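You operate a simulated robot arm through the tools that you are given. There is no shell and no other tool. Be economical: measure what you need, move in short steps, check, and stop when the job is done.

You run a simulated robot arm. Do the job below in one go: nothing can be reset, and whatever is moved stays where it is left.

JOB
Warm the set honey on the radiator till it is clear, then put it back.
Fine: valve down to 3 first (over 50 degrees spoils it, over 60 burns), back to 5 once the jar is off.

The check looks at the end state, three seconds after you hand in, the way a careful person would. Anything else that was tipped, shoved, dropped, spilled or broken makes it a failure.

ROBOT AND FRAMES
A 6-joint arm with a two-finger parallel gripper, fixed in place. Base frame: the origin is at the foot of the arm, x ahead of it, y to its left, z up. Readings come in mm, rad, newtons and seconds.
With the tool pointing down near the work surface it reaches from about 240 to 660 mm from the base axis. Its first joint turns from -1.152 to 1.152 rad. Payload 2.9 kg.
The TCP is the grasp point between the finger pads, 30 mm short of the fingertips. In the tool frame z runs along the fingers and y along their closing line. Largest opening 110 mm; finger width 20, thickness 10; the body of the gripper, 48 by 112 mm, starts 55 mm behind the TCP.
Orientation is that of the tool frame in the base frame, as a unit quaternion [x, y, z, w]. With the fingers straight down and closing along the base's y, the tool's x points along the base's -x, its y along +y and its z along -z.

CONTROLS
- The arm moves only by the tool drive_tool. Its argument "commands" is a list of rows, each a list of 2 entries, a list of its own where there are three numbers: the shift along the tool's x, y, z in mm, then the turn, a rotation vector about the tool's x, y, z in rad. In form: [[[x, y, z], [ax, ay, az]], ...]. A call has 1 to 20 rows; each row shifts and turns the commanded pose from where the row before left it, along the tool's axes as they then stand. "gripper" is the opening, from 0 (shut) to 1 (fully open), set as the call begins (left out, the last holds). Rows are played at 5 a second. More than 50 mm and 0.15 rad between two rows, or a gripper value outside its range, and nothing of the call is played. Where a pose cannot be reached the arm comes as near as it can. A force on the tool above 90 N (or 10 N above the force at the start of the call, whichever is more), or a blocked arm, ends the call early, and 0.2 s more pass. Each finger travels about 108 mm/s and halts on what it meets, pressing with about 42 N; the grip force reading is that of the motor and also rises with nothing between the fingers. The clock runs only during rows and for 0.2 s after the last one: add rows that do not move to give the fingers time. The reply holds the time, the measured pose of the TCP, the force on the tool along the base axes, the opening and the grip force, in the units named above and with some noise, and new pictures: "views" is both (left out), scene, wrist or none.
- Cameras (640 x 400 px; columns grow to the right, rows downward): "scene" is fixed at [77.7, 461, 1352.2]; the picture's right is [-0.59, -0.81, 0.00], its down [-0.69, 0.50, -0.52] and it looks along [0.42, -0.30, -0.86] (base axes); focal length 214 px, centre (320, 200). "wrist" rides on the gripper at [72, 17, -103] in the tool frame; the picture's right is [-0.23, 0.97, 0.00], its down [-0.76, -0.18, -0.62] and it looks along [-0.61, -0.14, 0.78] (tool axes); focal length 222 px, centre (320, 200). There is no depth. A picture from a camera that has moved, and an enlarged one, comes with that camera's place and axes in the base frame and with its lens.
- close_up(camera, box): a new picture of the part [left, top, right, bottom] of that camera's present view, enlarged. No time passes.
- finish_job(): hands the job in; it is judged then, once.

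Go step by step. Nothing tells you positions but the pictures and the camera data: compare them with the known pose of the tool, close in by small moves and look again before you grip or let go. The budget is 120 turns and 170 pictures, counting those below and the enlarged ones. Unless the task says otherwise, let go and move clear before handing in, and close with one line.

The tools are called as name(argument=value, ...) on one line, values as JSON. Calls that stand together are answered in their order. drive_tool: Moves the arm, as the interface text tells. Its arguments: {"type":"object","properties":{"commands":{"type":"array","items":{"type":"array"}},"gripper":{"type":"number"},"views":{"type":"string","enum":["both","scene","wrist","none"]}},"required":["commands"]} The other tools are called the same way: close_up (camera, box) takes an enlarged picture of a part of a camera's view; finish_job () hands the job in.

At the start:

```text
t: 0.0
position: [387.4, 89.4, 1254.9]
tcp_rot: [0.001, 1.0, 0.0, 0.001]
ft_force: [0.5, -0.1, 0.3]
gripper_width: 109.8
gripper_force: 0.0
```

scene: 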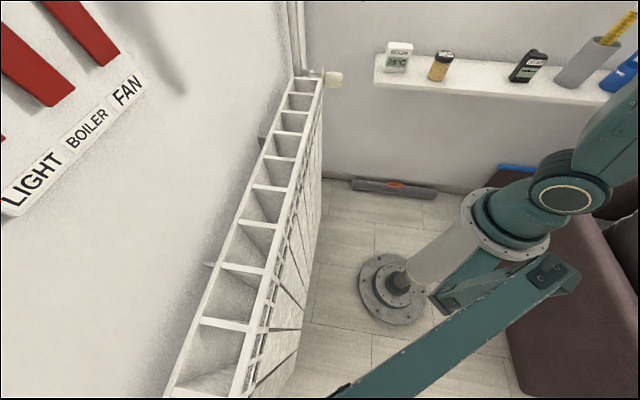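
wrist: 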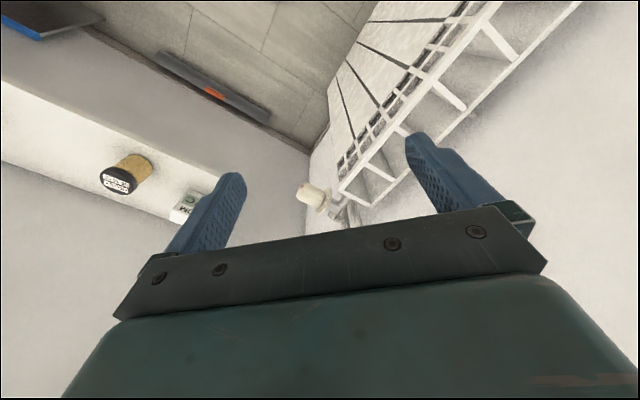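

I see a radiator along the left wall with a valve at its far end, and a shelf with a room thermometer, a yellow jar, a dark meter and other things. I'll enlarge these first.

close_up(camera="scene", box=[370, 20, 640, 120])

close_up(camera="scene", box=[270, 50, 370, 113])

close_up(camera="wrist", box=[80, 130, 400, 240])

```text
2.37 times, centred on (505, 70) of scene
camera zoom: at [77.7, 461.0, 1352.2], right [-0.59, -0.81, 0.0], down [-0.69, 0.5, -0.52], along [0.42, -0.3, -0.86], focal length 508 px, centre (-118, 508)
```

zoom: 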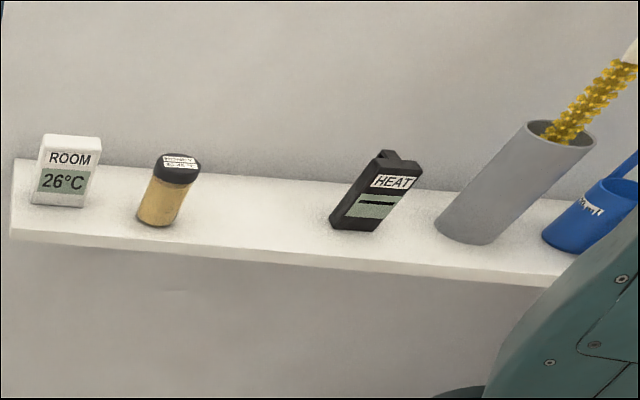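

```text
6.35 times, centred on (320, 82) of scene
camera zoom: at [77.7, 461.0, 1352.2], right [-0.59, -0.81, 0.0], down [-0.69, 0.5, -0.52], along [0.42, -0.3, -0.86], focal length 1362 px, centre (320, 952)
```

zoom: 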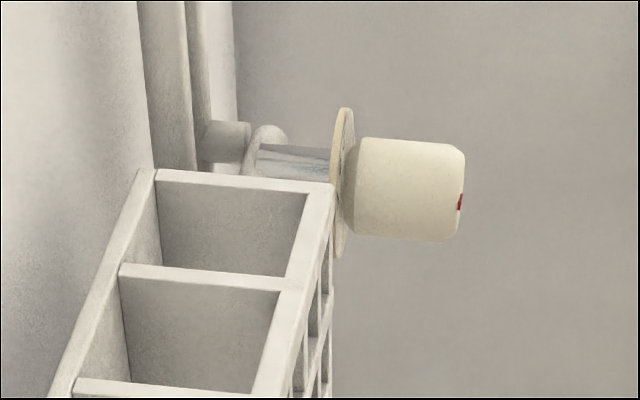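

```text
2.00 times, centred on (240, 185) of wrist
camera zoom: at [314.7, 104.9, 1359.5], right [0.23, 0.97, 0.0], down [0.76, -0.18, 0.62], along [0.61, -0.14, -0.78], focal length 444 px, centre (480, 230)
```

zoom: 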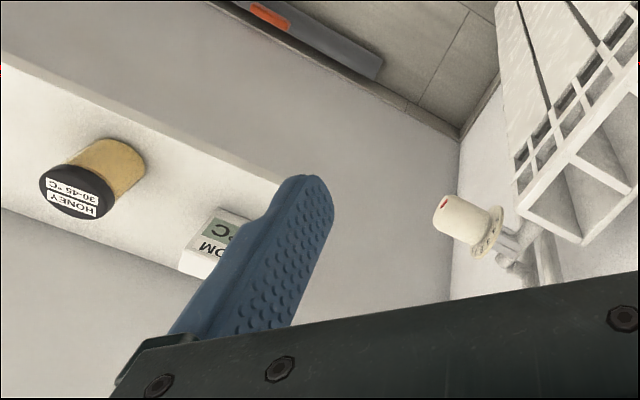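

The honey jar is near (450,-296) on the shelf along the -y wall, and the valve is near (630,10,940) at the end of the radiator along the +x wall. I'll enlarge the dial, the radiator top and the HEAT meter.

close_up(camera="wrist", box=[285, 170, 365, 220])

close_up(camera="scene", box=[500, 35, 564, 91])

close_up(camera="scene", box=[140, 60, 360, 400])

close_up(camera="scene", box=[420, 40, 468, 90])

```text
8.00 times, centred on (325, 195) of wrist
camera zoom: at [314.7, 104.9, 1359.5], right [0.23, 0.97, 0.0], down [0.76, -0.18, 0.62], along [0.61, -0.14, -0.78], focal length 1777 px, centre (280, 240)
```

zoom: 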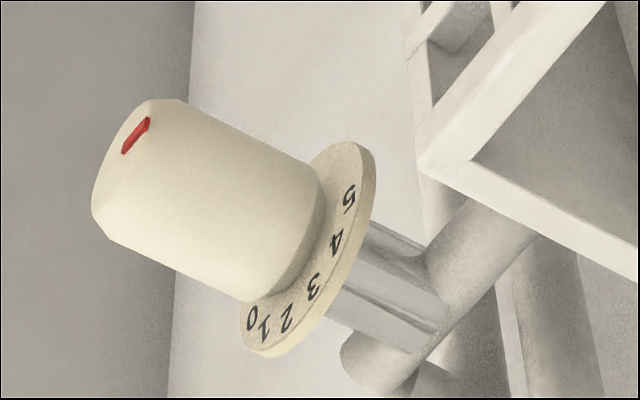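

```text
7.14 times, centred on (532, 63) of scene
camera zoom: at [77.7, 461.0, 1352.2], right [-0.59, -0.81, 0.0], down [-0.69, 0.5, -0.52], along [0.42, -0.3, -0.86], focal length 1532 px, centre (-1194, 1179)
```

zoom: 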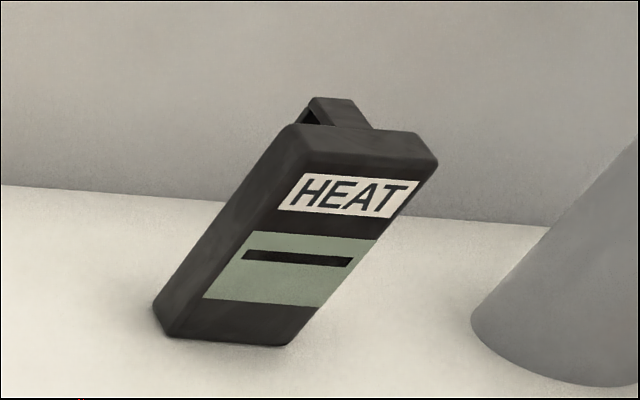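

```text
1.18 times, centred on (250, 230) of scene
camera zoom: at [77.7, 461.0, 1352.2], right [-0.59, -0.81, 0.0], down [-0.69, 0.5, -0.52], along [0.42, -0.3, -0.86], focal length 252 px, centre (402, 165)
```

zoom: 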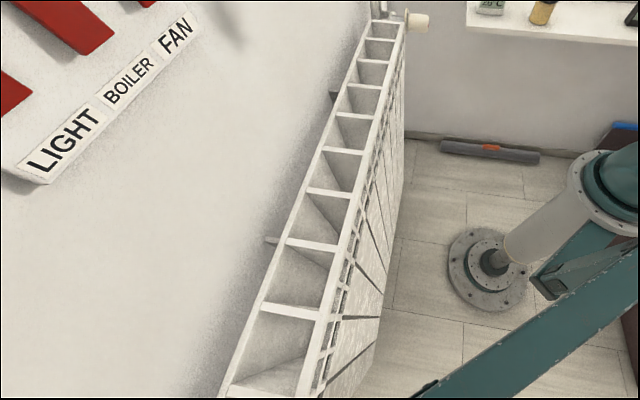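

```text
8.00 times, centred on (444, 65) of scene
camera zoom: at [77.7, 461.0, 1352.2], right [-0.59, -0.81, 0.0], down [-0.69, 0.5, -0.52], along [0.42, -0.3, -0.86], focal length 1716 px, centre (-672, 1280)
```

zoom: 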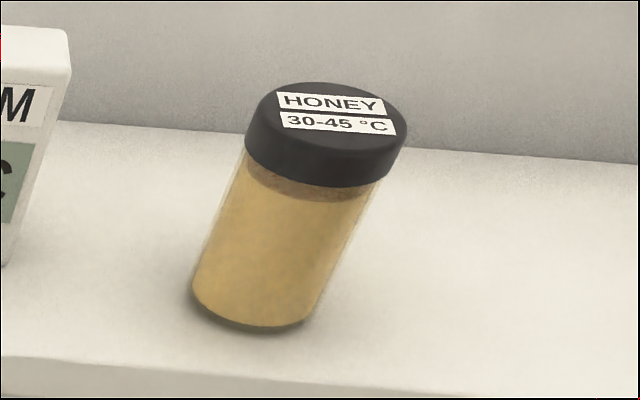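

The dial numbers run 0–5 over the top of the flange, and the red mark sits at the 5 side, facing the base. I'll move closer to the valve with the hand turned -90° so the camera looks along the valve axis.

drive_tool(commands=[[[-29, -25, 26], [0, 0, 0]], [[-29, -25, 26], [0, 0, 0]], [[-29, -25, 26], [0, 0, 0]], [[-29, -25, 26], [0, 0, 0]], [[-29, -25, 26], [0, 0, 0]], [[-28, -25, 25], [0, 0, 0]], [[0, 0, 0], [0, 0, -0.1428]], [[0, 0, 0], [0, 0, -0.1428]], [[0, 0, 0], [0, 0, -0.1428]], [[0, 0, 0], [0, 0, -0.1428]], [[0, 0, 0], [0, 0, -0.1428]], [[0, 0, 0], [0, 0, -0.1428]], [[0, 0, 0], [0, 0, -0.1428]], [[0, 0, 0], [0, 0, -0.1428]], [[0, 0, 0], [0, 0, -0.1428]], [[0, 0, 0], [0, 0, -0.1428]], [[0, 0, 0], [0, 0, -0.1428]]])

```text
t: 3.6
position: [560.8, -61.8, 1099.8]
tcp_rot: [0.708, -0.706, 0.0, 0.0]
ft_force: [0.2, -0.2, -1.3]
gripper_width: 110.2
gripper_force: 0.0
camera wrist: at [543.3, -134.6, 1204.4], right [-0.97, 0.22, 0.0], down [0.18, 0.76, 0.62], along [0.14, 0.61, -0.78], focal length 222 px, centre (320, 200)
```

scene: 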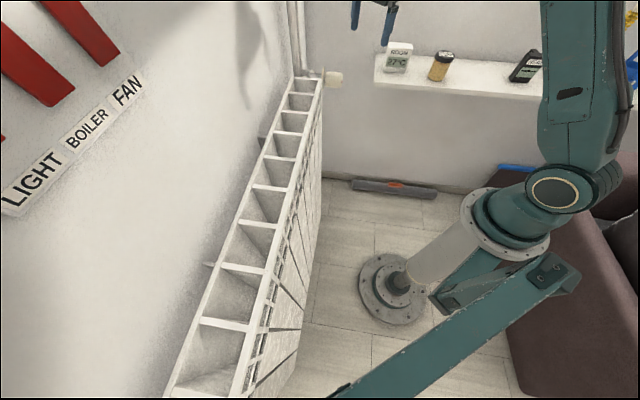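
wrist: 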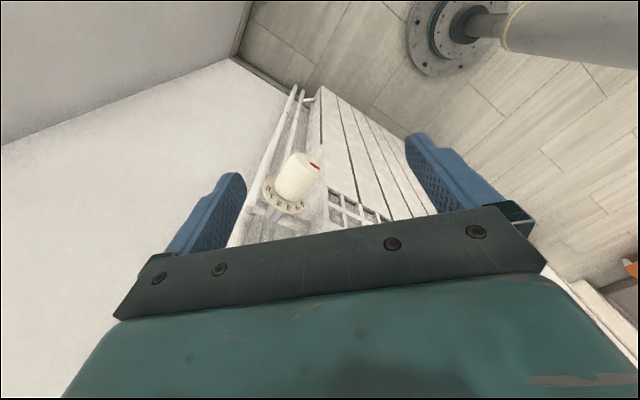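

The valve head is in view; I'll enlarge it.

close_up(camera="wrist", box=[240, 130, 360, 230])

close_up(camera="scene", box=[380, 35, 430, 80])

```text
4.00 times, centred on (300, 180) of wrist
camera zoom: at [543.3, -134.6, 1204.4], right [-0.97, 0.22, 0.0], down [0.18, 0.76, 0.62], along [0.14, 0.61, -0.78], focal length 888 px, centre (400, 280)
```

zoom: 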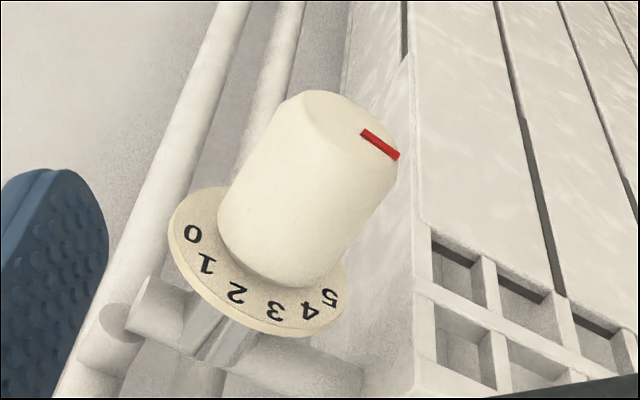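

```text
8.89 times, centred on (405, 58) of scene
camera zoom: at [77.7, 461.0, 1352.2], right [-0.59, -0.81, 0.0], down [-0.69, 0.5, -0.52], along [0.42, -0.3, -0.86], focal length 1906 px, centre (-436, 1467)
```

zoom: 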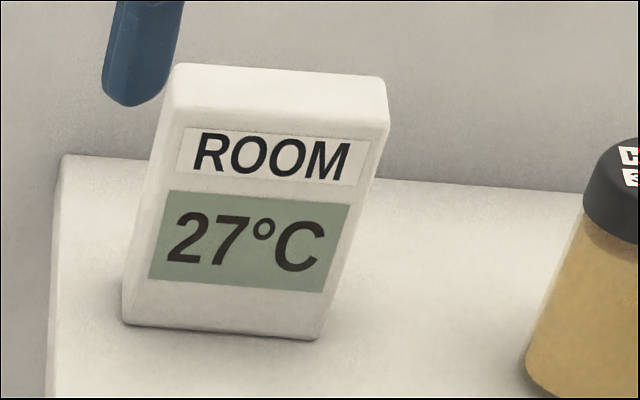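

The geometry works out as follows: the room is turned about 45°, with the valve head near (610,16,957), its axis pointing into the room along about (-0.7,-0.7,0), and 36° per number. I'll go above it with the closing line across the axis and look from there.

drive_tool(commands=[[[-37, -22, 0], [0, 0, 0]], [[-37, -23, 0], [0, 0, 0]], [[0, 0, 0], [0, 0, 0.131]], [[0, 0, 0], [0, 0, 0.131]], [[0, 0, 0], [0, 0, 0.131]], [[0, 0, 0], [0, 0, 0.131]], [[0, 0, 0], [0, 0, 0.131]], [[0, 0, 0], [0, 0, 0.131]], [[0, 0, 0], [0, 0, 0]]], gripper=0.75, views="both")

close_up(camera="wrist", box=[240, 50, 400, 150])

```text
t: 5.6
position: [605.7, 13.0, 1100.6]
tcp_rot: [-0.381, 0.925, 0.0, 0.0]
ft_force: [-0.5, 0.4, -0.3]
gripper_width: 82.4
gripper_force: 0.0
camera wrist: at [541.8, -27.1, 1204.3], right [-0.53, 0.85, 0.0], down [0.67, 0.41, 0.62], along [0.53, 0.33, -0.78], focal length 222 px, centre (320, 200)
```

scene: 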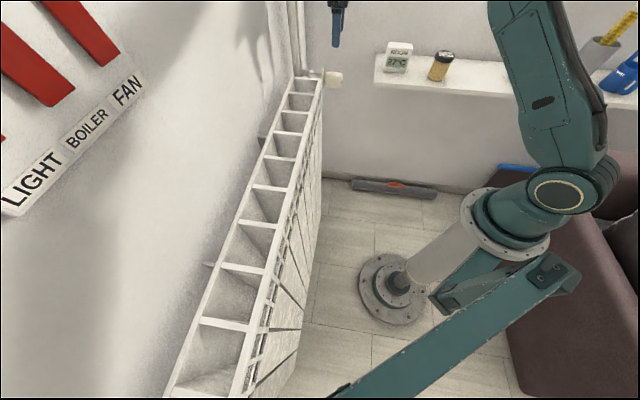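
wrist: 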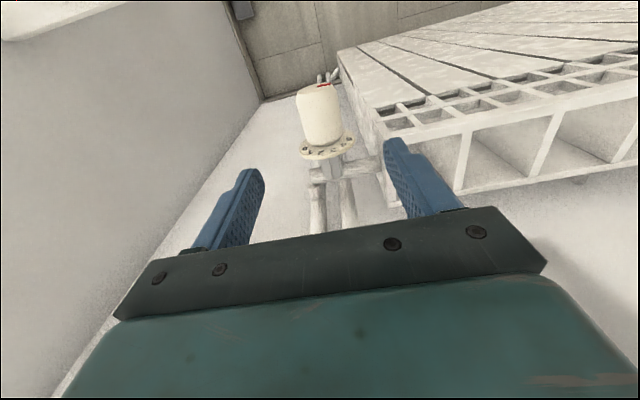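

```text
4.00 times, centred on (320, 100) of wrist
camera zoom: at [541.8, -27.1, 1204.3], right [-0.53, 0.85, 0.0], down [0.67, 0.41, 0.62], along [0.53, 0.33, -0.78], focal length 888 px, centre (320, 600)
```

zoom: 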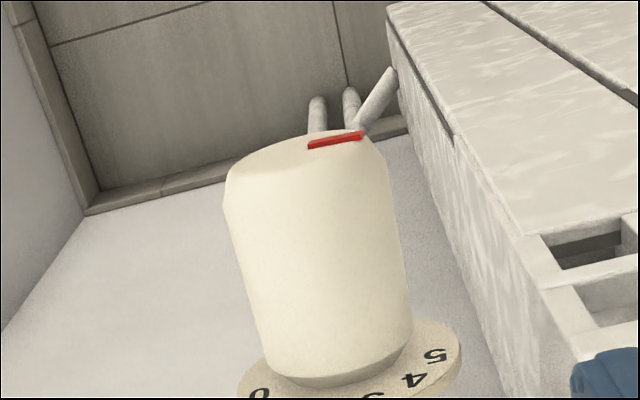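

The hand is aligned over the head, which is about 44 mm across and 60 mm long. I'll go down in two stages, checking in between.

drive_tool(commands=[[[0, 0, 30], [0, 0, 0]], [[0, 0, 30], [0, 0, 0]], [[0, 0, 30], [0, 0, 0]], [[0, 0, 0], [0, 0, 0]]], views="wrist")

close_up(camera="scene", box=[280, 20, 400, 110])

```text
t: 6.6
position: [606.2, 13.6, 1009.7]
tcp_rot: [-0.382, 0.924, -0.001, -0.001]
ft_force: [-0.2, 0.9, -0.1]
gripper_width: 82.6
gripper_force: 0.0
camera wrist: at [541.7, -27.1, 1114.1], right [-0.53, 0.85, 0.0], down [0.66, 0.41, 0.62], along [0.53, 0.33, -0.78], focal length 222 px, centre (320, 200)
```

wrist: 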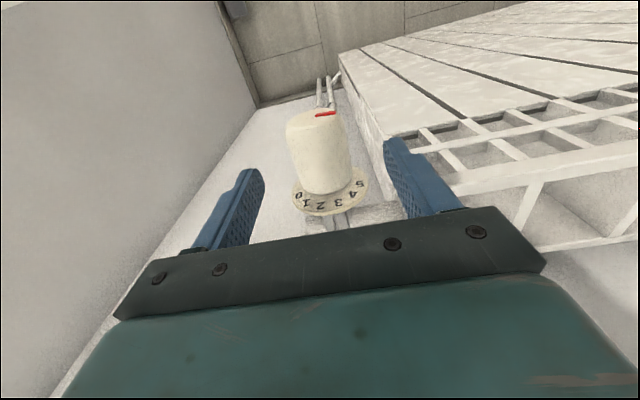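

```text
4.44 times, centred on (340, 65) of scene
camera zoom: at [77.7, 461.0, 1352.2], right [-0.59, -0.81, 0.0], down [-0.69, 0.5, -0.52], along [0.42, -0.3, -0.86], focal length 953 px, centre (231, 800)
```

zoom: 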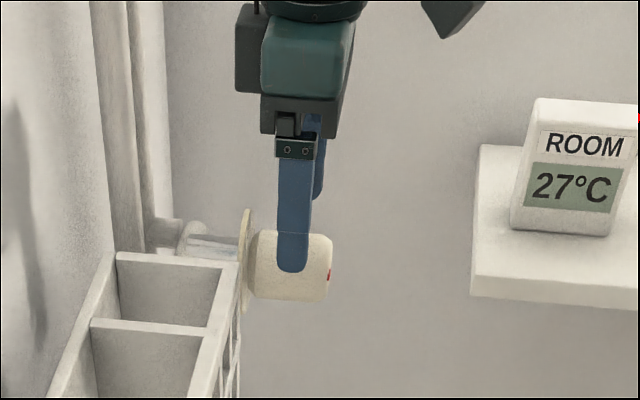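

The fingers straddle the head and the head centre agrees with the TCP. I'll go down the remaining 52 mm.

drive_tool(commands=[[[0, 0, 26], [0, 0, 0]], [[0, 0, 26], [0, 0, 0]], [[0, 0, 0], [0, 0, 0]]], views="wrist")

close_up(camera="scene", box=[280, 20, 400, 110])

```text
t: 7.4
position: [604.6, 13.0, 957.2]
tcp_rot: [-0.383, 0.924, -0.001, 0.0]
ft_force: [0.5, -0.9, 0.2]
gripper_width: 82.5
gripper_force: 0.0
camera wrist: at [541.6, -26.9, 1061.5], right [-0.53, 0.85, 0.0], down [0.66, 0.41, 0.62], along [0.53, 0.33, -0.78], focal length 222 px, centre (320, 200)
```

wrist: 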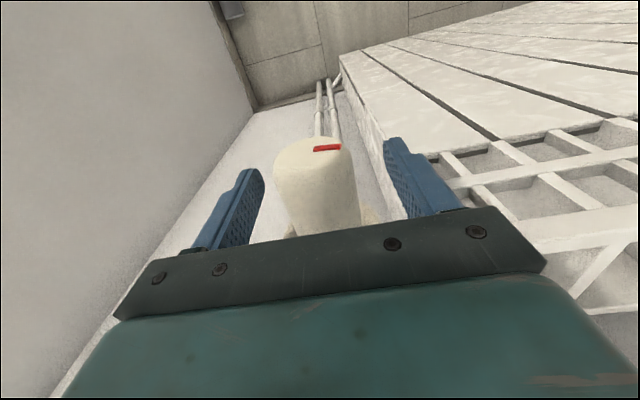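

```text
4.44 times, centred on (340, 65) of scene
camera zoom: at [77.7, 461.0, 1352.2], right [-0.59, -0.81, 0.0], down [-0.69, 0.5, -0.52], along [0.42, -0.3, -0.86], focal length 953 px, centre (231, 800)
```

zoom: 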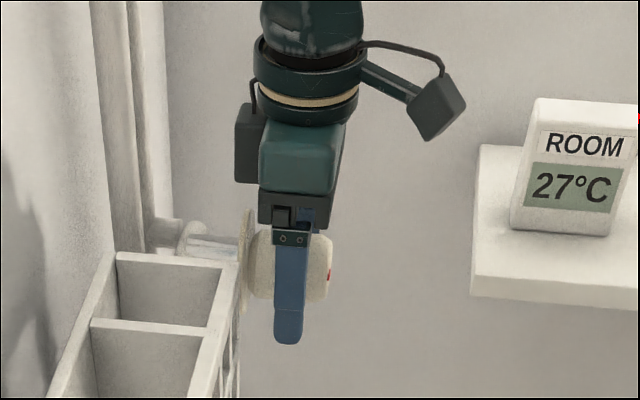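

The fingers are around the head. I'll shift 12 mm outward to keep the hand clear of the radiator, lean +0.56 rad about the valve axis, and then close.

drive_tool(commands=[[[12, 0, 0], [0, 0, 0]], [[0, 0, 0], [0.14, 0, 0]], [[0, 0, 0], [0.14, 0, 0]], [[0, 0, 0], [0.14, 0, 0]], [[0, 0, 0], [0.14, 0, 0]], [[0, 0, 0], [0, 0, 0]]], views="both")

close_up(camera="scene", box=[280, 20, 400, 110])

```text
t: 8.8
position: [597.9, 5.1, 958.3]
tcp_rot: [-0.368, 0.887, -0.257, 0.106]
ft_force: [-0.3, -0.1, -0.3]
gripper_width: 82.3
gripper_force: 0.1
camera wrist: at [496.3, 1.5, 1037.7], right [-0.42, 0.74, -0.52], down [0.41, 0.67, 0.62], along [0.81, 0.05, -0.59], focal length 222 px, centre (320, 200)
```

scene: 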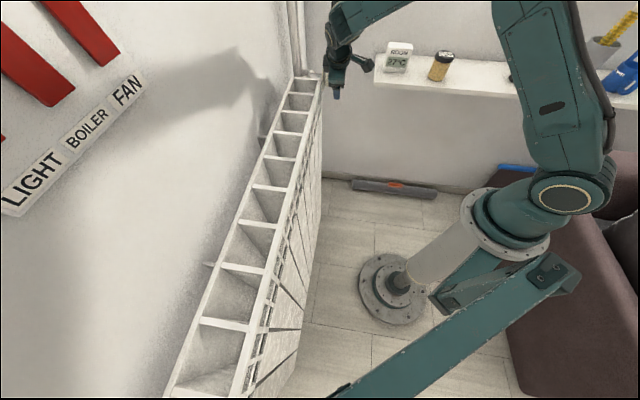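
wrist: 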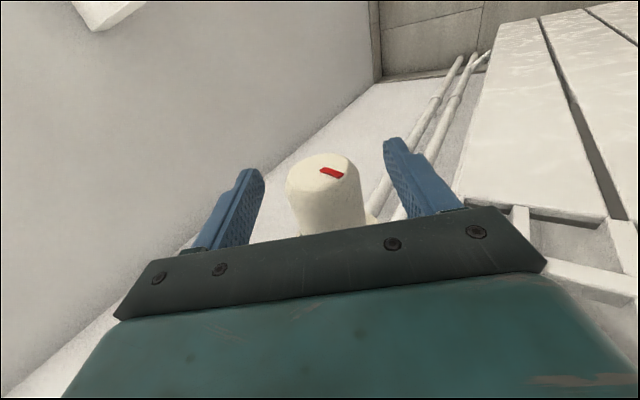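

```text
4.44 times, centred on (340, 65) of scene
camera zoom: at [77.7, 461.0, 1352.2], right [-0.59, -0.81, 0.0], down [-0.69, 0.5, -0.52], along [0.42, -0.3, -0.86], focal length 953 px, centre (231, 800)
```

zoom: 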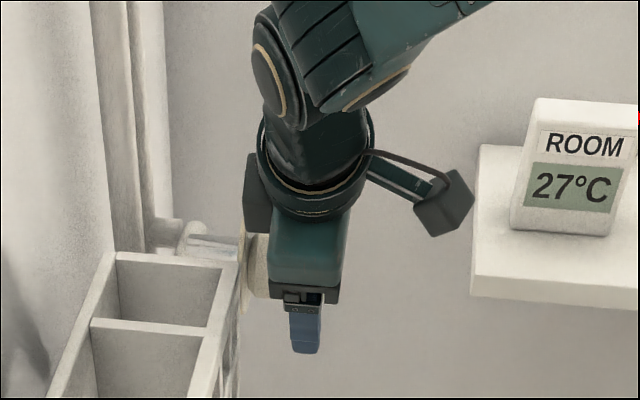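

The head is centred between the fingers. Now I close.

drive_tool(commands=[[[0, 0, 0], [0, 0, 0]], [[0, 0, 0], [0, 0, 0]], [[0, 0, 0], [0, 0, 0]]], gripper=0.2, views="wrist")

```text
t: 9.6
position: [596.7, 5.0, 957.7]
tcp_rot: [-0.368, 0.888, -0.254, 0.105]
ft_force: [-8.3, 5.7, -1.1]
gripper_width: 43.3
gripper_force: 45.0
camera wrist: at [495.9, 2.0, 1037.3], right [-0.42, 0.74, -0.52], down [0.41, 0.67, 0.62], along [0.81, 0.05, -0.59], focal length 222 px, centre (320, 200)
```

wrist: 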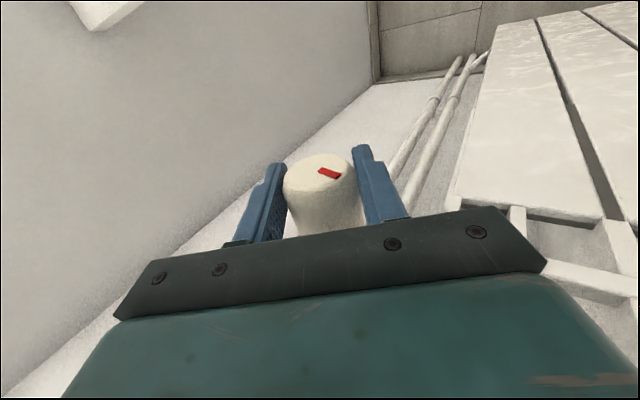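

The head is gripped (43 mm wide). I'll turn about the axis by 40°.

drive_tool(commands=[[[0, 1, 0], [-0.07, 0, 0]], [[0, 0, 0], [-0.1, 0, 0]], [[0, 0, 0], [-0.1, 0, 0]], [[0, 0, 0], [-0.1, 0, 0]], [[0, 0, 0], [-0.1, 0, 0]], [[0, 0, 0], [-0.1, 0, 0]], [[0, 0, 0], [-0.1, 0, 0]], [[0, 0, 0], [-0.03, 0, 0]], [[0, 0, 0], [0, 0, 0]]], views="wrist")

```text
t: 11.6
position: [597.5, 2.9, 959.3]
tcp_rot: [-0.378, 0.923, 0.065, -0.026]
ft_force: [22.4, -20.0, -3.0]
gripper_width: 43.5
gripper_force: 44.6
camera wrist: at [543.8, -46.8, 1063.6], right [-0.52, 0.85, 0.14], down [0.72, 0.35, 0.59], along [0.46, 0.4, -0.79], focal length 222 px, centre (320, 200)
```

wrist: 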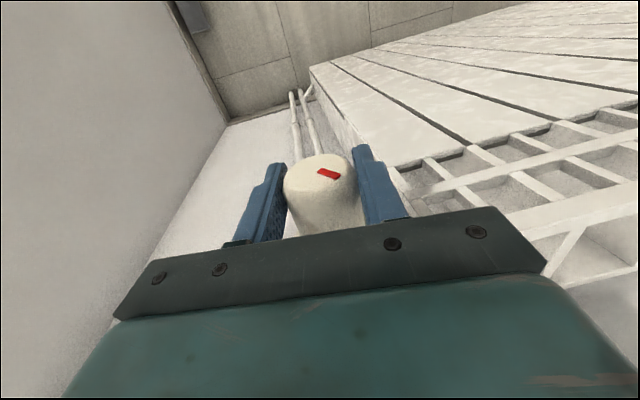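

The head turned with the hand. I'll release, swing back 32°, and grip again.

drive_tool(commands=[[[0, 0, 0], [0, 0, 0]], [[0, 0, 0], [0, 0, 0]], [[0, 0, 0], [0.14, 0, 0]], [[0, 0, 0], [0.14, 0, 0]], [[0, 0, 0], [0.14, 0, 0]], [[0, 0, 0], [0.14, 0, 0]], [[0, 0, 0], [0, 0, 0]]], gripper=0.75, views="wrist")

close_up(camera="wrist", box=[240, 130, 400, 240])

```text
t: 13.2
position: [596.5, 5.3, 958.4]
tcp_rot: [-0.373, 0.904, -0.192, 0.08]
ft_force: [-0.3, -0.6, 0.3]
gripper_width: 82.4
gripper_force: 0.0
camera wrist: at [504.0, -5.9, 1046.3], right [-0.47, 0.79, -0.4], down [0.47, 0.6, 0.64], along [0.75, 0.11, -0.66], focal length 222 px, centre (320, 200)
```

wrist: 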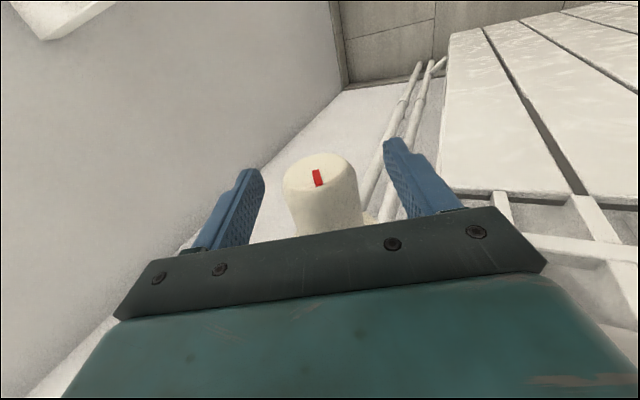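

```text
3.64 times, centred on (320, 185) of wrist
camera zoom: at [504.0, -5.9, 1046.3], right [-0.47, 0.79, -0.4], down [0.47, 0.6, 0.64], along [0.75, 0.11, -0.66], focal length 808 px, centre (320, 254)
```

zoom: 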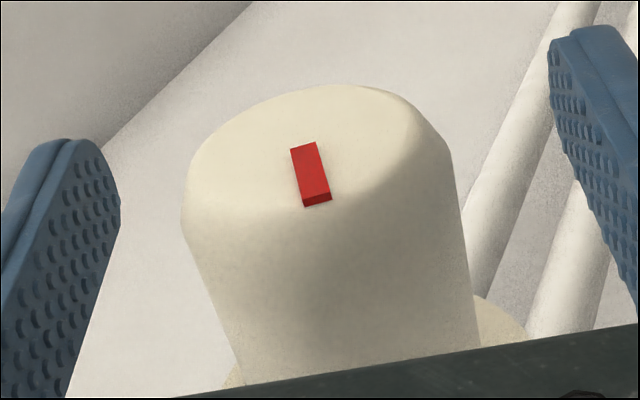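

The mark has moved about 40°. I grip and turn a further 32°.

drive_tool(commands=[[[0, 0, 0], [0, 0, 0]], [[0, 0, 0], [0, 0, 0]], [[0, 0, 0], [0, 0, 0]], [[0, 0, 0], [-0.09, 0, 0]], [[0, 0, 0], [-0.1, 0, 0]], [[0, 0, 0], [-0.1, 0, 0]], [[0, 0, 0], [-0.1, 0, 0]], [[0, 0, 0], [-0.1, 0, 0]], [[0, 0, 0], [-0.067, 0, 0]], [[0, 0, 0], [0, 0, 0]]], gripper=0.2, views="wrist")

close_up(camera="scene", box=[280, 20, 400, 110])

```text
t: 15.4
position: [597.9, 4.2, 959.5]
tcp_rot: [-0.378, 0.923, 0.063, -0.023]
ft_force: [18.3, -17.6, 5.6]
gripper_width: 43.6
gripper_force: 45.0
camera wrist: at [543.8, -46.4, 1063.7], right [-0.52, 0.85, 0.13], down [0.72, 0.35, 0.6], along [0.46, 0.4, -0.79], focal length 222 px, centre (320, 200)
```

wrist: 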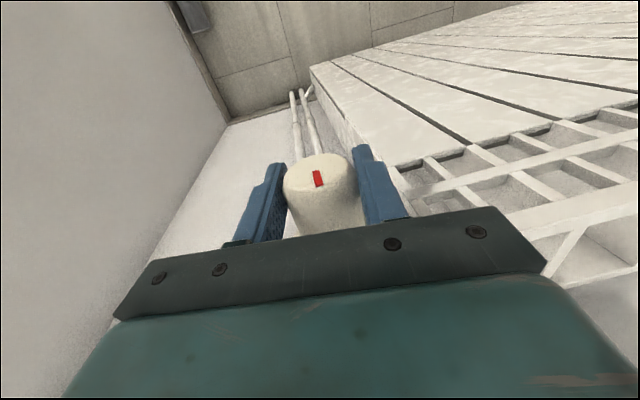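

```text
4.44 times, centred on (340, 65) of scene
camera zoom: at [78.2, 460.5, 1352.4], right [-0.59, -0.81, 0.0], down [-0.69, 0.5, -0.52], along [0.42, -0.3, -0.86], focal length 953 px, centre (231, 800)
```

zoom: 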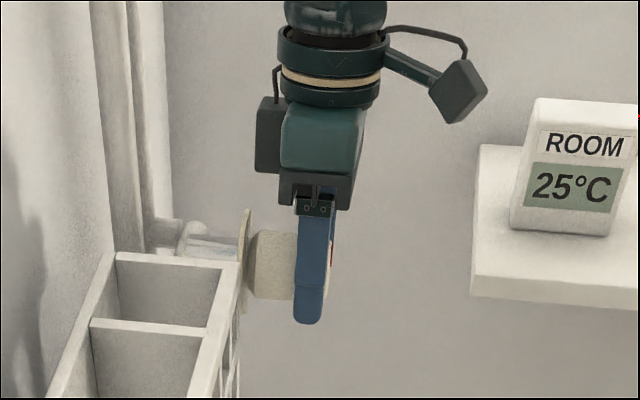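

Turned. I release, straighten up, and rise to check the dial.

drive_tool(commands=[[[0, 0, 0], [0, 0, 0]], [[0, 0, 0], [0, 0, 0]], [[0, 0, 0], [0.14, 0, 0]], [[0, 0, -30], [0, 0, 0]], [[0, 0, -35], [0, 0, 0]], [[30, 0, -35], [0, 0, 0]], [[30, 0, -20], [0, 0, 0]], [[0, 0, 0], [0, 0, 0]]], gripper=0.75, views="wrist")

close_up(camera="wrist", box=[250, 120, 390, 230])

```text
t: 17.2
position: [554.7, -35.8, 1077.7]
tcp_rot: [-0.382, 0.924, 0.0, 0.0]
ft_force: [-0.5, 0.1, -0.6]
gripper_width: 82.4
gripper_force: 0.1
camera wrist: at [489.4, -77.4, 1182.2], right [-0.53, 0.85, 0.0], down [0.66, 0.41, 0.62], along [0.53, 0.33, -0.78], focal length 222 px, centre (320, 200)
```

wrist: 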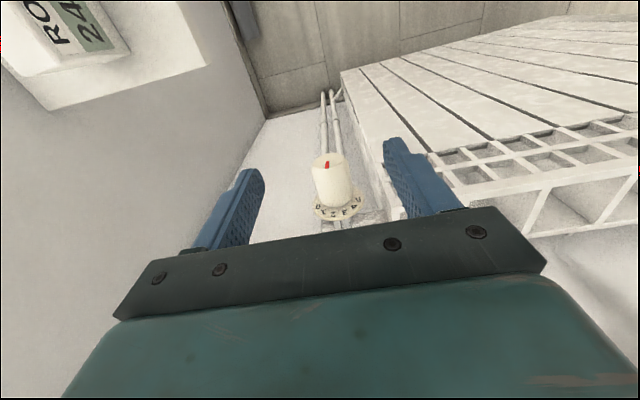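

```text
3.64 times, centred on (320, 175) of wrist
camera zoom: at [489.4, -77.4, 1182.2], right [-0.53, 0.85, 0.0], down [0.66, 0.41, 0.62], along [0.53, 0.33, -0.78], focal length 808 px, centre (320, 291)
```

zoom: 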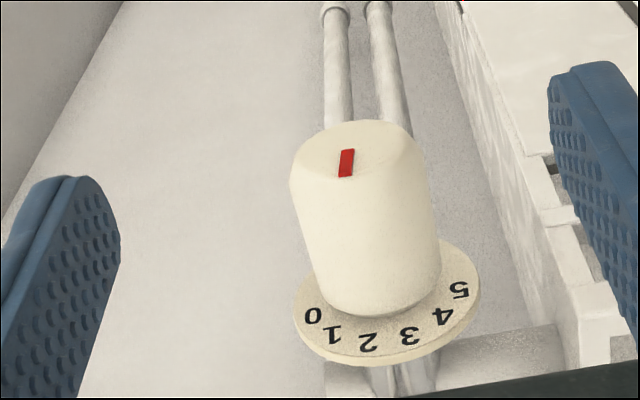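

The dial spacing is really about 30° per number, so the mark now sits near 2.5. I'll zoom in more to measure how far to turn back.

close_up(camera="wrist", box=[300, 145, 372, 225])

```text
5.00 times, centred on (336, 185) of wrist
camera zoom: at [489.4, -77.4, 1182.2], right [-0.53, 0.85, 0.0], down [0.66, 0.41, 0.62], along [0.53, 0.33, -0.78], focal length 1111 px, centre (240, 275)
```

zoom: 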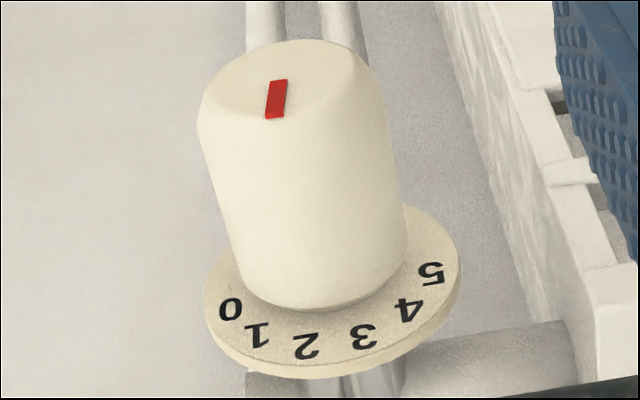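

The mark reads about 87°, and 3 is at about 106°. I'll go back down, grip upright, and turn back by 0.30 rad.

drive_tool(commands=[[[-30, 0, 20], [0, 0, 0]], [[-30, 0, 35], [0, 0, 0]], [[0, 0, 35], [0, 0, 0]], [[0, 0, 30], [0, 0, 0]], [[0, 0, 0], [0, 0, 0]]], views="wrist")

drive_tool(commands=[[[0, 0, 0], [0, 0, 0]], [[0, 0, 0], [0, 0, 0]], [[0, 0, 0], [0, 0, 0]], [[0, 0, 0], [0.1, 0, 0]], [[0, 0, 0], [0.1, 0, 0]], [[0, 0, 0], [0.1, 0, 0]], [[0, 0, 0], [0, 0, 0]]], gripper=0.2, views="wrist")

```text
t: 18.4
position: [597.4, 5.7, 958.5]
tcp_rot: [-0.381, 0.925, -0.001, 0.0]
ft_force: [0.7, -0.2, 0.1]
gripper_width: 82.5
gripper_force: 0.0
camera wrist: at [533.0, -34.6, 1062.2], right [-0.53, 0.85, 0.0], down [0.66, 0.41, 0.62], along [0.53, 0.33, -0.78], focal length 222 px, centre (320, 200)
```

wrist: 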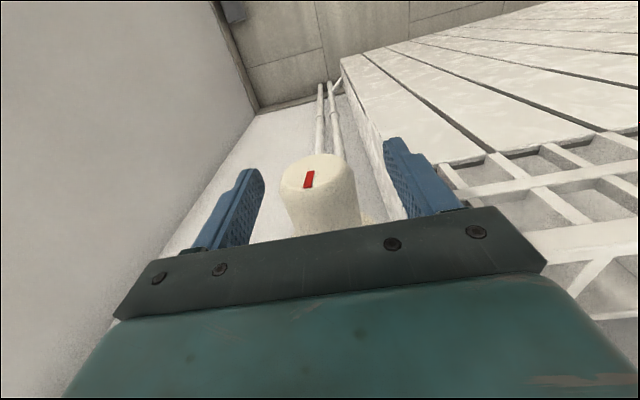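

```text
t: 20.0
position: [597.4, 5.4, 958.1]
tcp_rot: [-0.377, 0.914, -0.14, 0.058]
ft_force: [15.8, -10.3, -3.0]
gripper_width: 43.5
gripper_force: 44.7
camera wrist: at [512.0, -13.8, 1052.6], right [-0.49, 0.82, -0.29], down [0.53, 0.55, 0.65], along [0.69, 0.17, -0.7], focal length 222 px, centre (320, 200)
```

wrist: 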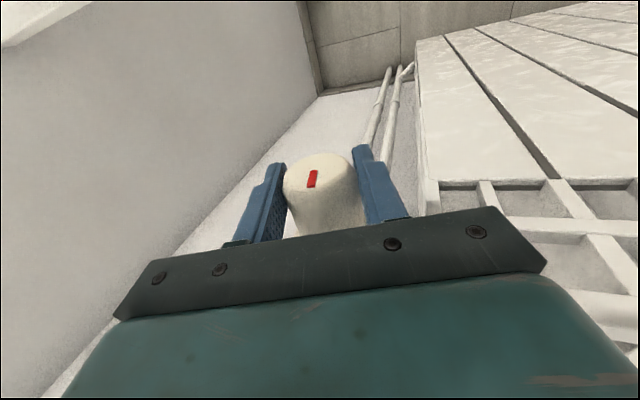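

Now I release and rise to check it.

drive_tool(commands=[[[0, 0, 0], [0, 0, 0]], [[0, 0, 0], [0, 0, 0]], [[0, 0, 0], [-0.15, 0, 0]], [[0, 0, 0], [-0.15, 0, 0]], [[0, 0, -30], [0, 0, 0]], [[0, 0, -35], [0, 0, 0]], [[30, 0, -35], [0, 0, 0]], [[30, 0, -20], [0, 0, 0]], [[0, 0, 0], [0, 0, 0]]], gripper=0.75, views="none")

close_up(camera="wrist", box=[300, 145, 372, 225])

```text
t: 22.0
position: [554.3, -36.5, 1077.6]
tcp_rot: [-0.382, 0.924, -0.001, 0.0]
ft_force: [0.0, 0.5, -0.1]
gripper_width: 82.3
gripper_force: 0.1
```

```text
5.00 times, centred on (336, 185) of wrist
camera zoom: at [489.9, -76.8, 1181.2], right [-0.53, 0.85, 0.0], down [0.66, 0.41, 0.62], along [0.53, 0.33, -0.78], focal length 1111 px, centre (240, 275)
```

zoom: 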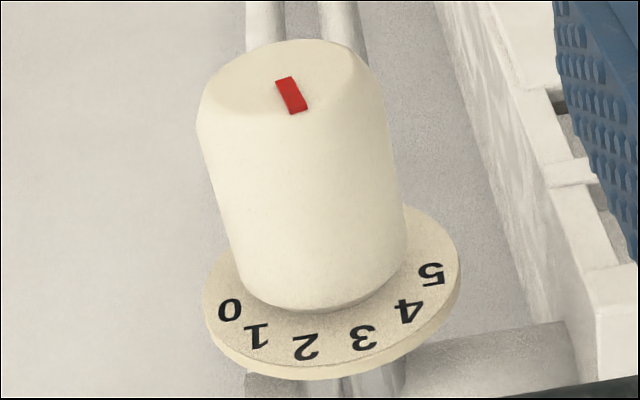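

The mark now reads about 2.85. One more small turn of +0.13 rad will set it on 3.

drive_tool(commands=[[[-30, 0, 20], [0, 0, 0]], [[-30, 0, 35], [0, 0, 0]], [[0, 0, 35], [0, 0, 0]], [[0, 0, 30], [0, 0, 0]], [[0, 0, 0], [0, 0, 0]]], views="none")

drive_tool(commands=[[[0, 0, 0], [0, 0, 0]], [[0, 0, 0], [0, 0, 0]], [[0, 0, 0], [0, 0, 0]], [[0, 0, 0], [0.07, 0, 0]], [[0, 0, 0], [0.06, 0, 0]], [[0, 0, 0], [0, 0, 0]]], gripper=0.2, views="none")

drive_tool(commands=[[[0, 0, 0], [0, 0, 0]], [[0, 0, 0], [0, 0, 0]], [[0, 0, 0], [-0.13, 0, 0]], [[0, 0, -30], [0, 0, 0]], [[0, 0, -35], [0, 0, 0]], [[30, 0, -35], [0, 0, 0]], [[30, 0, -20], [0, 0, 0]], [[0, 0, 0], [0, 0, 0]]], gripper=0.75, views="none")

close_up(camera="wrist", box=[300, 145, 372, 225])

```text
t: 23.2
position: [596.2, 4.9, 959.2]
tcp_rot: [-0.382, 0.924, -0.001, 0.0]
ft_force: [0.3, 0.4, -0.4]
gripper_width: 82.6
gripper_force: 0.1
```

```text
t: 24.6
position: [597.4, 4.6, 958.7]
tcp_rot: [-0.38, 0.922, -0.062, 0.027]
ft_force: [11.5, -10.3, -4.9]
gripper_width: 43.5
gripper_force: 45.2
```

```text
t: 26.4
position: [554.2, -37.8, 1078.1]
tcp_rot: [-0.382, 0.924, 0.0, 0.001]
ft_force: [-0.3, 0.1, 0.7]
gripper_width: 82.9
gripper_force: 0.0
```

```text
5.00 times, centred on (336, 185) of wrist
camera zoom: at [490.3, -77.2, 1182.3], right [-0.53, 0.85, 0.0], down [0.66, 0.41, 0.62], along [0.53, 0.33, -0.78], focal length 1111 px, centre (240, 275)
```

zoom: 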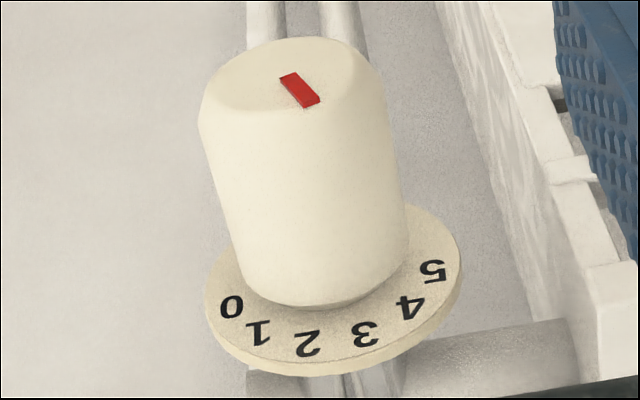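

The mark is now on 3. Next I'll look at the radiator top for a place to stand the jar, moving sideways along the radiator and up.

drive_tool(commands=[[[0, 20, -40], [0, 0, 0]], [[0, 32, -35], [0, 0, 0]], [[0, 37, -30], [0, 0, 0]], [[0, 48, 0], [0, 0, 0]], [[0, 48, 0], [0, 0, 0]], [[0, 0, 0], [0, 0, 0]]], views="both")

```text
t: 27.8
position: [422.8, 94.6, 1183.9]
tcp_rot: [-0.382, 0.924, -0.001, 0.001]
ft_force: [0.8, 0.0, 0.1]
gripper_width: 82.5
gripper_force: 0.0
camera wrist: at [359.6, 53.9, 1287.0], right [-0.53, 0.85, 0.0], down [0.66, 0.41, 0.62], along [0.53, 0.33, -0.78], focal length 222 px, centre (320, 200)
```

scene: 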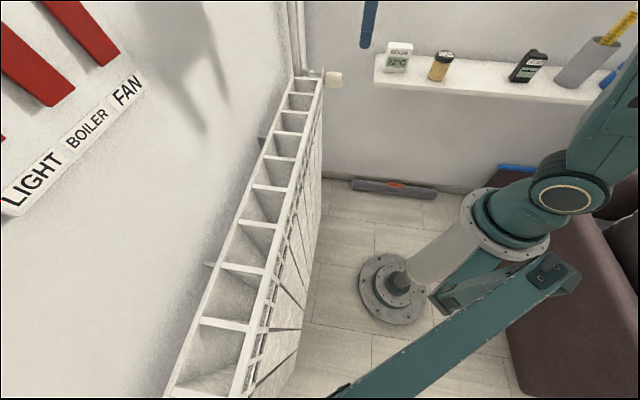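
wrist: 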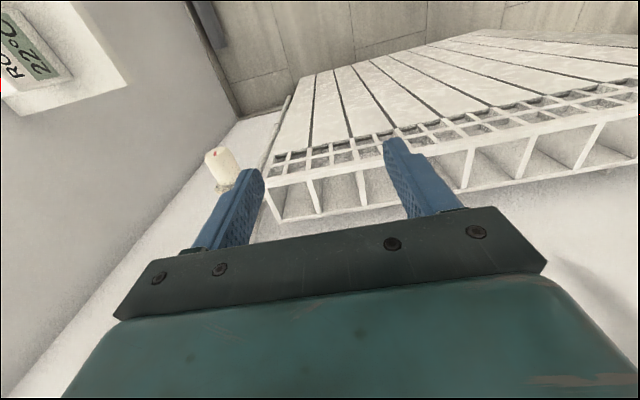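

Room temperature has dropped to 22, so the valve works. I'll back off a bit for a clean view of the radiator top.

drive_tool(commands=[[[40, 10, -10], [0, 0, 0]], [[40, 10, -10], [0, 0, 0]], [[40, 10, -10], [0, 0, 0]], [[0, 0, 0], [0, 0, 0]]], views="wrist")

close_up(camera="wrist", box=[250, 90, 450, 215])

close_up(camera="scene", box=[200, 60, 340, 290])

```text
t: 28.8
position: [317.7, 30.2, 1212.3]
tcp_rot: [-0.382, 0.924, -0.001, 0.001]
ft_force: [0.3, 0.1, 0.1]
gripper_width: 82.7
gripper_force: 0.1
camera wrist: at [252.5, -10.1, 1316.5], right [-0.53, 0.85, 0.0], down [0.66, 0.41, 0.62], along [0.53, 0.33, -0.78], focal length 222 px, centre (320, 200)
```

wrist: 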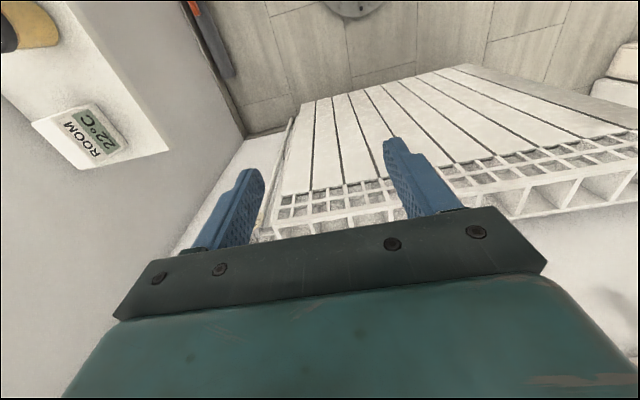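

```text
3.20 times, centred on (350, 152) of wrist
camera zoom: at [252.5, -10.1, 1316.5], right [-0.53, 0.85, 0.0], down [0.66, 0.41, 0.62], along [0.53, 0.33, -0.78], focal length 711 px, centre (224, 352)
```

zoom: 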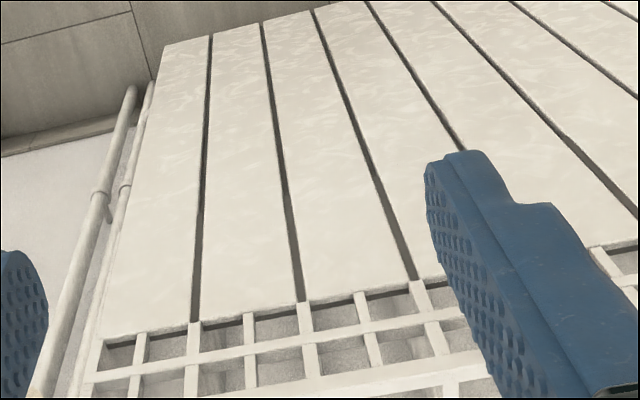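

```text
1.74 times, centred on (270, 175) of scene
camera zoom: at [77.7, 461.0, 1352.2], right [-0.59, -0.81, 0.0], down [-0.69, 0.5, -0.52], along [0.42, -0.3, -0.86], focal length 373 px, centre (407, 244)
```

zoom: 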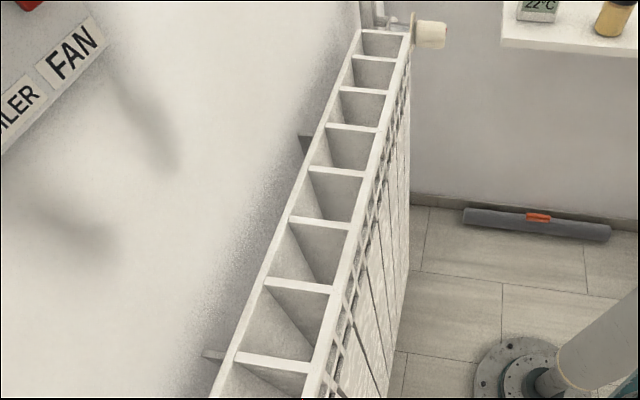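

The ribs are about 80 mm apart with open gaps of about 70 mm, so the jar must stand on the junction of a rib with the front bar. Now I turn the hand to face the shelf and look at the jar.

drive_tool(commands=[[[0, 0, 0], [0, 0, 0.1428]], [[0, 0, 0], [0, 0, 0.1428]], [[0, 0, 0], [0, 0, 0.1428]], [[0, 0, 0], [0, 0, 0.1428]], [[0, 0, 0], [0, 0, 0.1428]], [[0, 0, 0], [0, 0, 0.1428]], [[0, 0, 0], [0, 0, 0.1428]], [[0, 0, 0], [0, 0, 0.1428]], [[0, 0, 0], [0, 0, 0.1428]], [[0, 0, 0], [0, 0, 0.1428]], [[0, 0, 0], [0, 0, 0.1428]], [[-35.5, -23, 7], [0, 0, 0]], [[-35.5, -23, 7], [0, 0, 0]], [[-35.5, -23, 7], [0, 0, 0]], [[-35.5, -23, 7], [0, 0, 0]], [[-35.5, -23, 7], [0, 0, 0]], [[-35.5, -23, 7], [0, 0, 0]], [[0, 0, 0], [0, 0, 0]]], views="both", gripper=0.8)

```text
t: 32.6
position: [370.9, -217.3, 1170.9]
tcp_rot: [0.383, 0.924, 0.001, 0.001]
ft_force: [-0.8, -0.6, 0.5]
gripper_width: 87.9
gripper_force: 0.1
camera wrist: at [330.6, -155.3, 1274.6], right [0.85, 0.53, 0.0], down [0.41, -0.66, 0.62], along [0.33, -0.53, -0.78], focal length 222 px, centre (320, 200)
```

scene: 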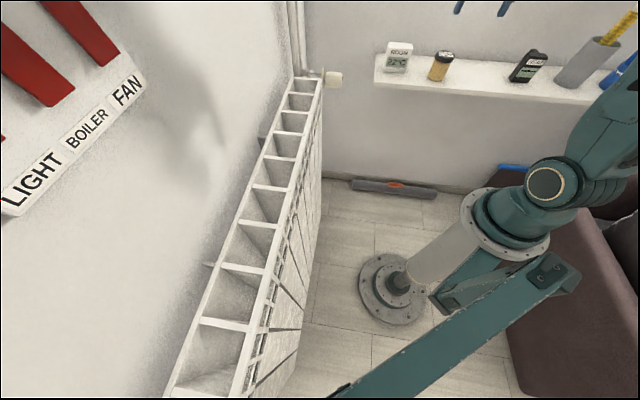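
wrist: 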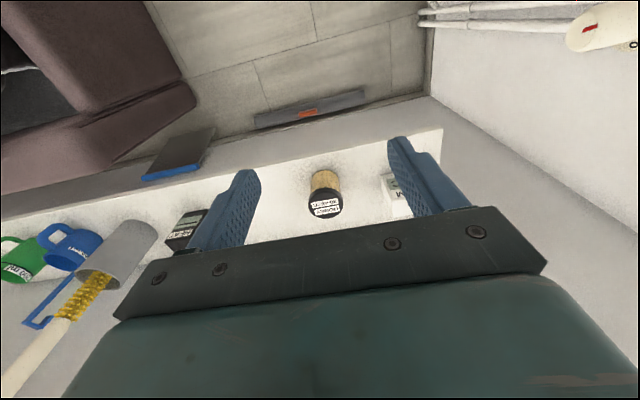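

close_up(camera="wrist", box=[250, 140, 410, 240])

```text
4.00 times, centred on (330, 190) of wrist
camera zoom: at [330.6, -155.3, 1274.6], right [0.85, 0.53, 0.0], down [0.41, -0.66, 0.62], along [0.33, -0.53, -0.78], focal length 888 px, centre (280, 240)
```

zoom: 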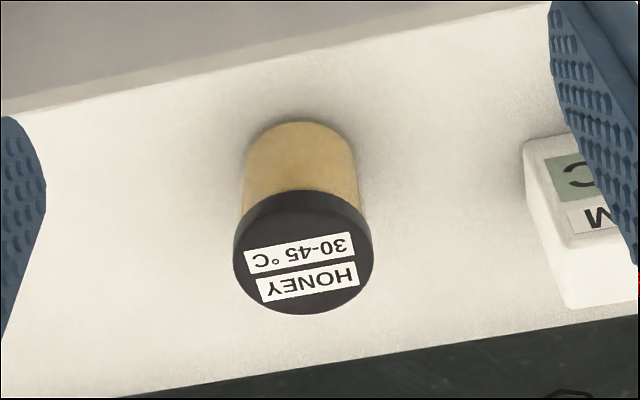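

The jar lid's top centre is at about (469,-357,977), with a lid diameter of about 60 mm, a shelf height of about 908, and plenty of room around it. I'll move above it.

drive_tool(commands=[[[-42, -7.5, 15], [0, 0, 0]], [[-42, -7.5, 15], [0, 0, 0]], [[-42, -7.5, 15], [0, 0, 0]], [[-43, -7.5, 15], [0, 0, 0]], [[0, 0, 0], [0, 0, 0]]], views="both")

close_up(camera="scene", box=[380, 0, 520, 90])

```text
t: 33.8
position: [468.8, -359.9, 1111.1]
tcp_rot: [0.384, 0.923, 0.0, 0.001]
ft_force: [0.1, -0.1, 0.5]
gripper_width: 87.9
gripper_force: 0.1
camera wrist: at [428.2, -297.5, 1215.0], right [0.85, 0.53, 0.0], down [0.41, -0.66, 0.62], along [0.33, -0.53, -0.78], focal length 222 px, centre (320, 200)
```

scene: 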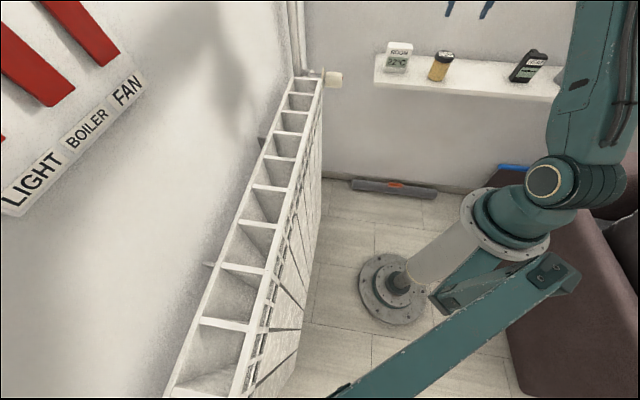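
wrist: 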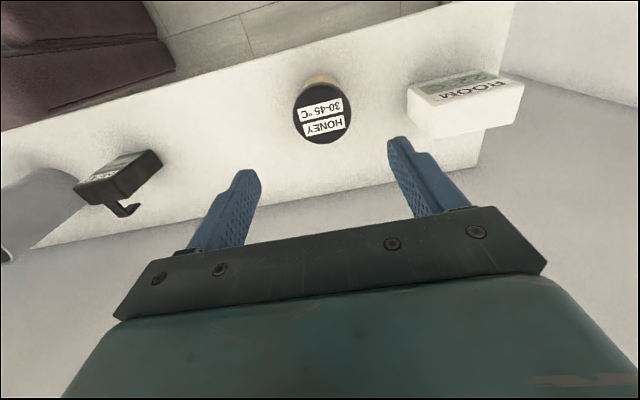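

```text
4.44 times, centred on (450, 45) of scene
camera zoom: at [77.8, 461.0, 1352.2], right [-0.59, -0.81, 0.0], down [-0.69, 0.5, -0.52], along [0.42, -0.3, -0.86], focal length 953 px, centre (-258, 889)
```

zoom: 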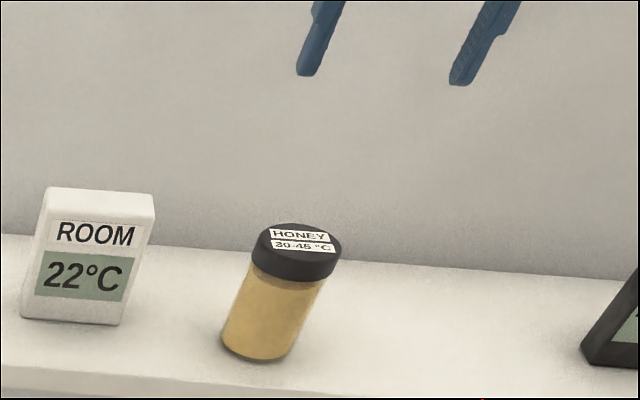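

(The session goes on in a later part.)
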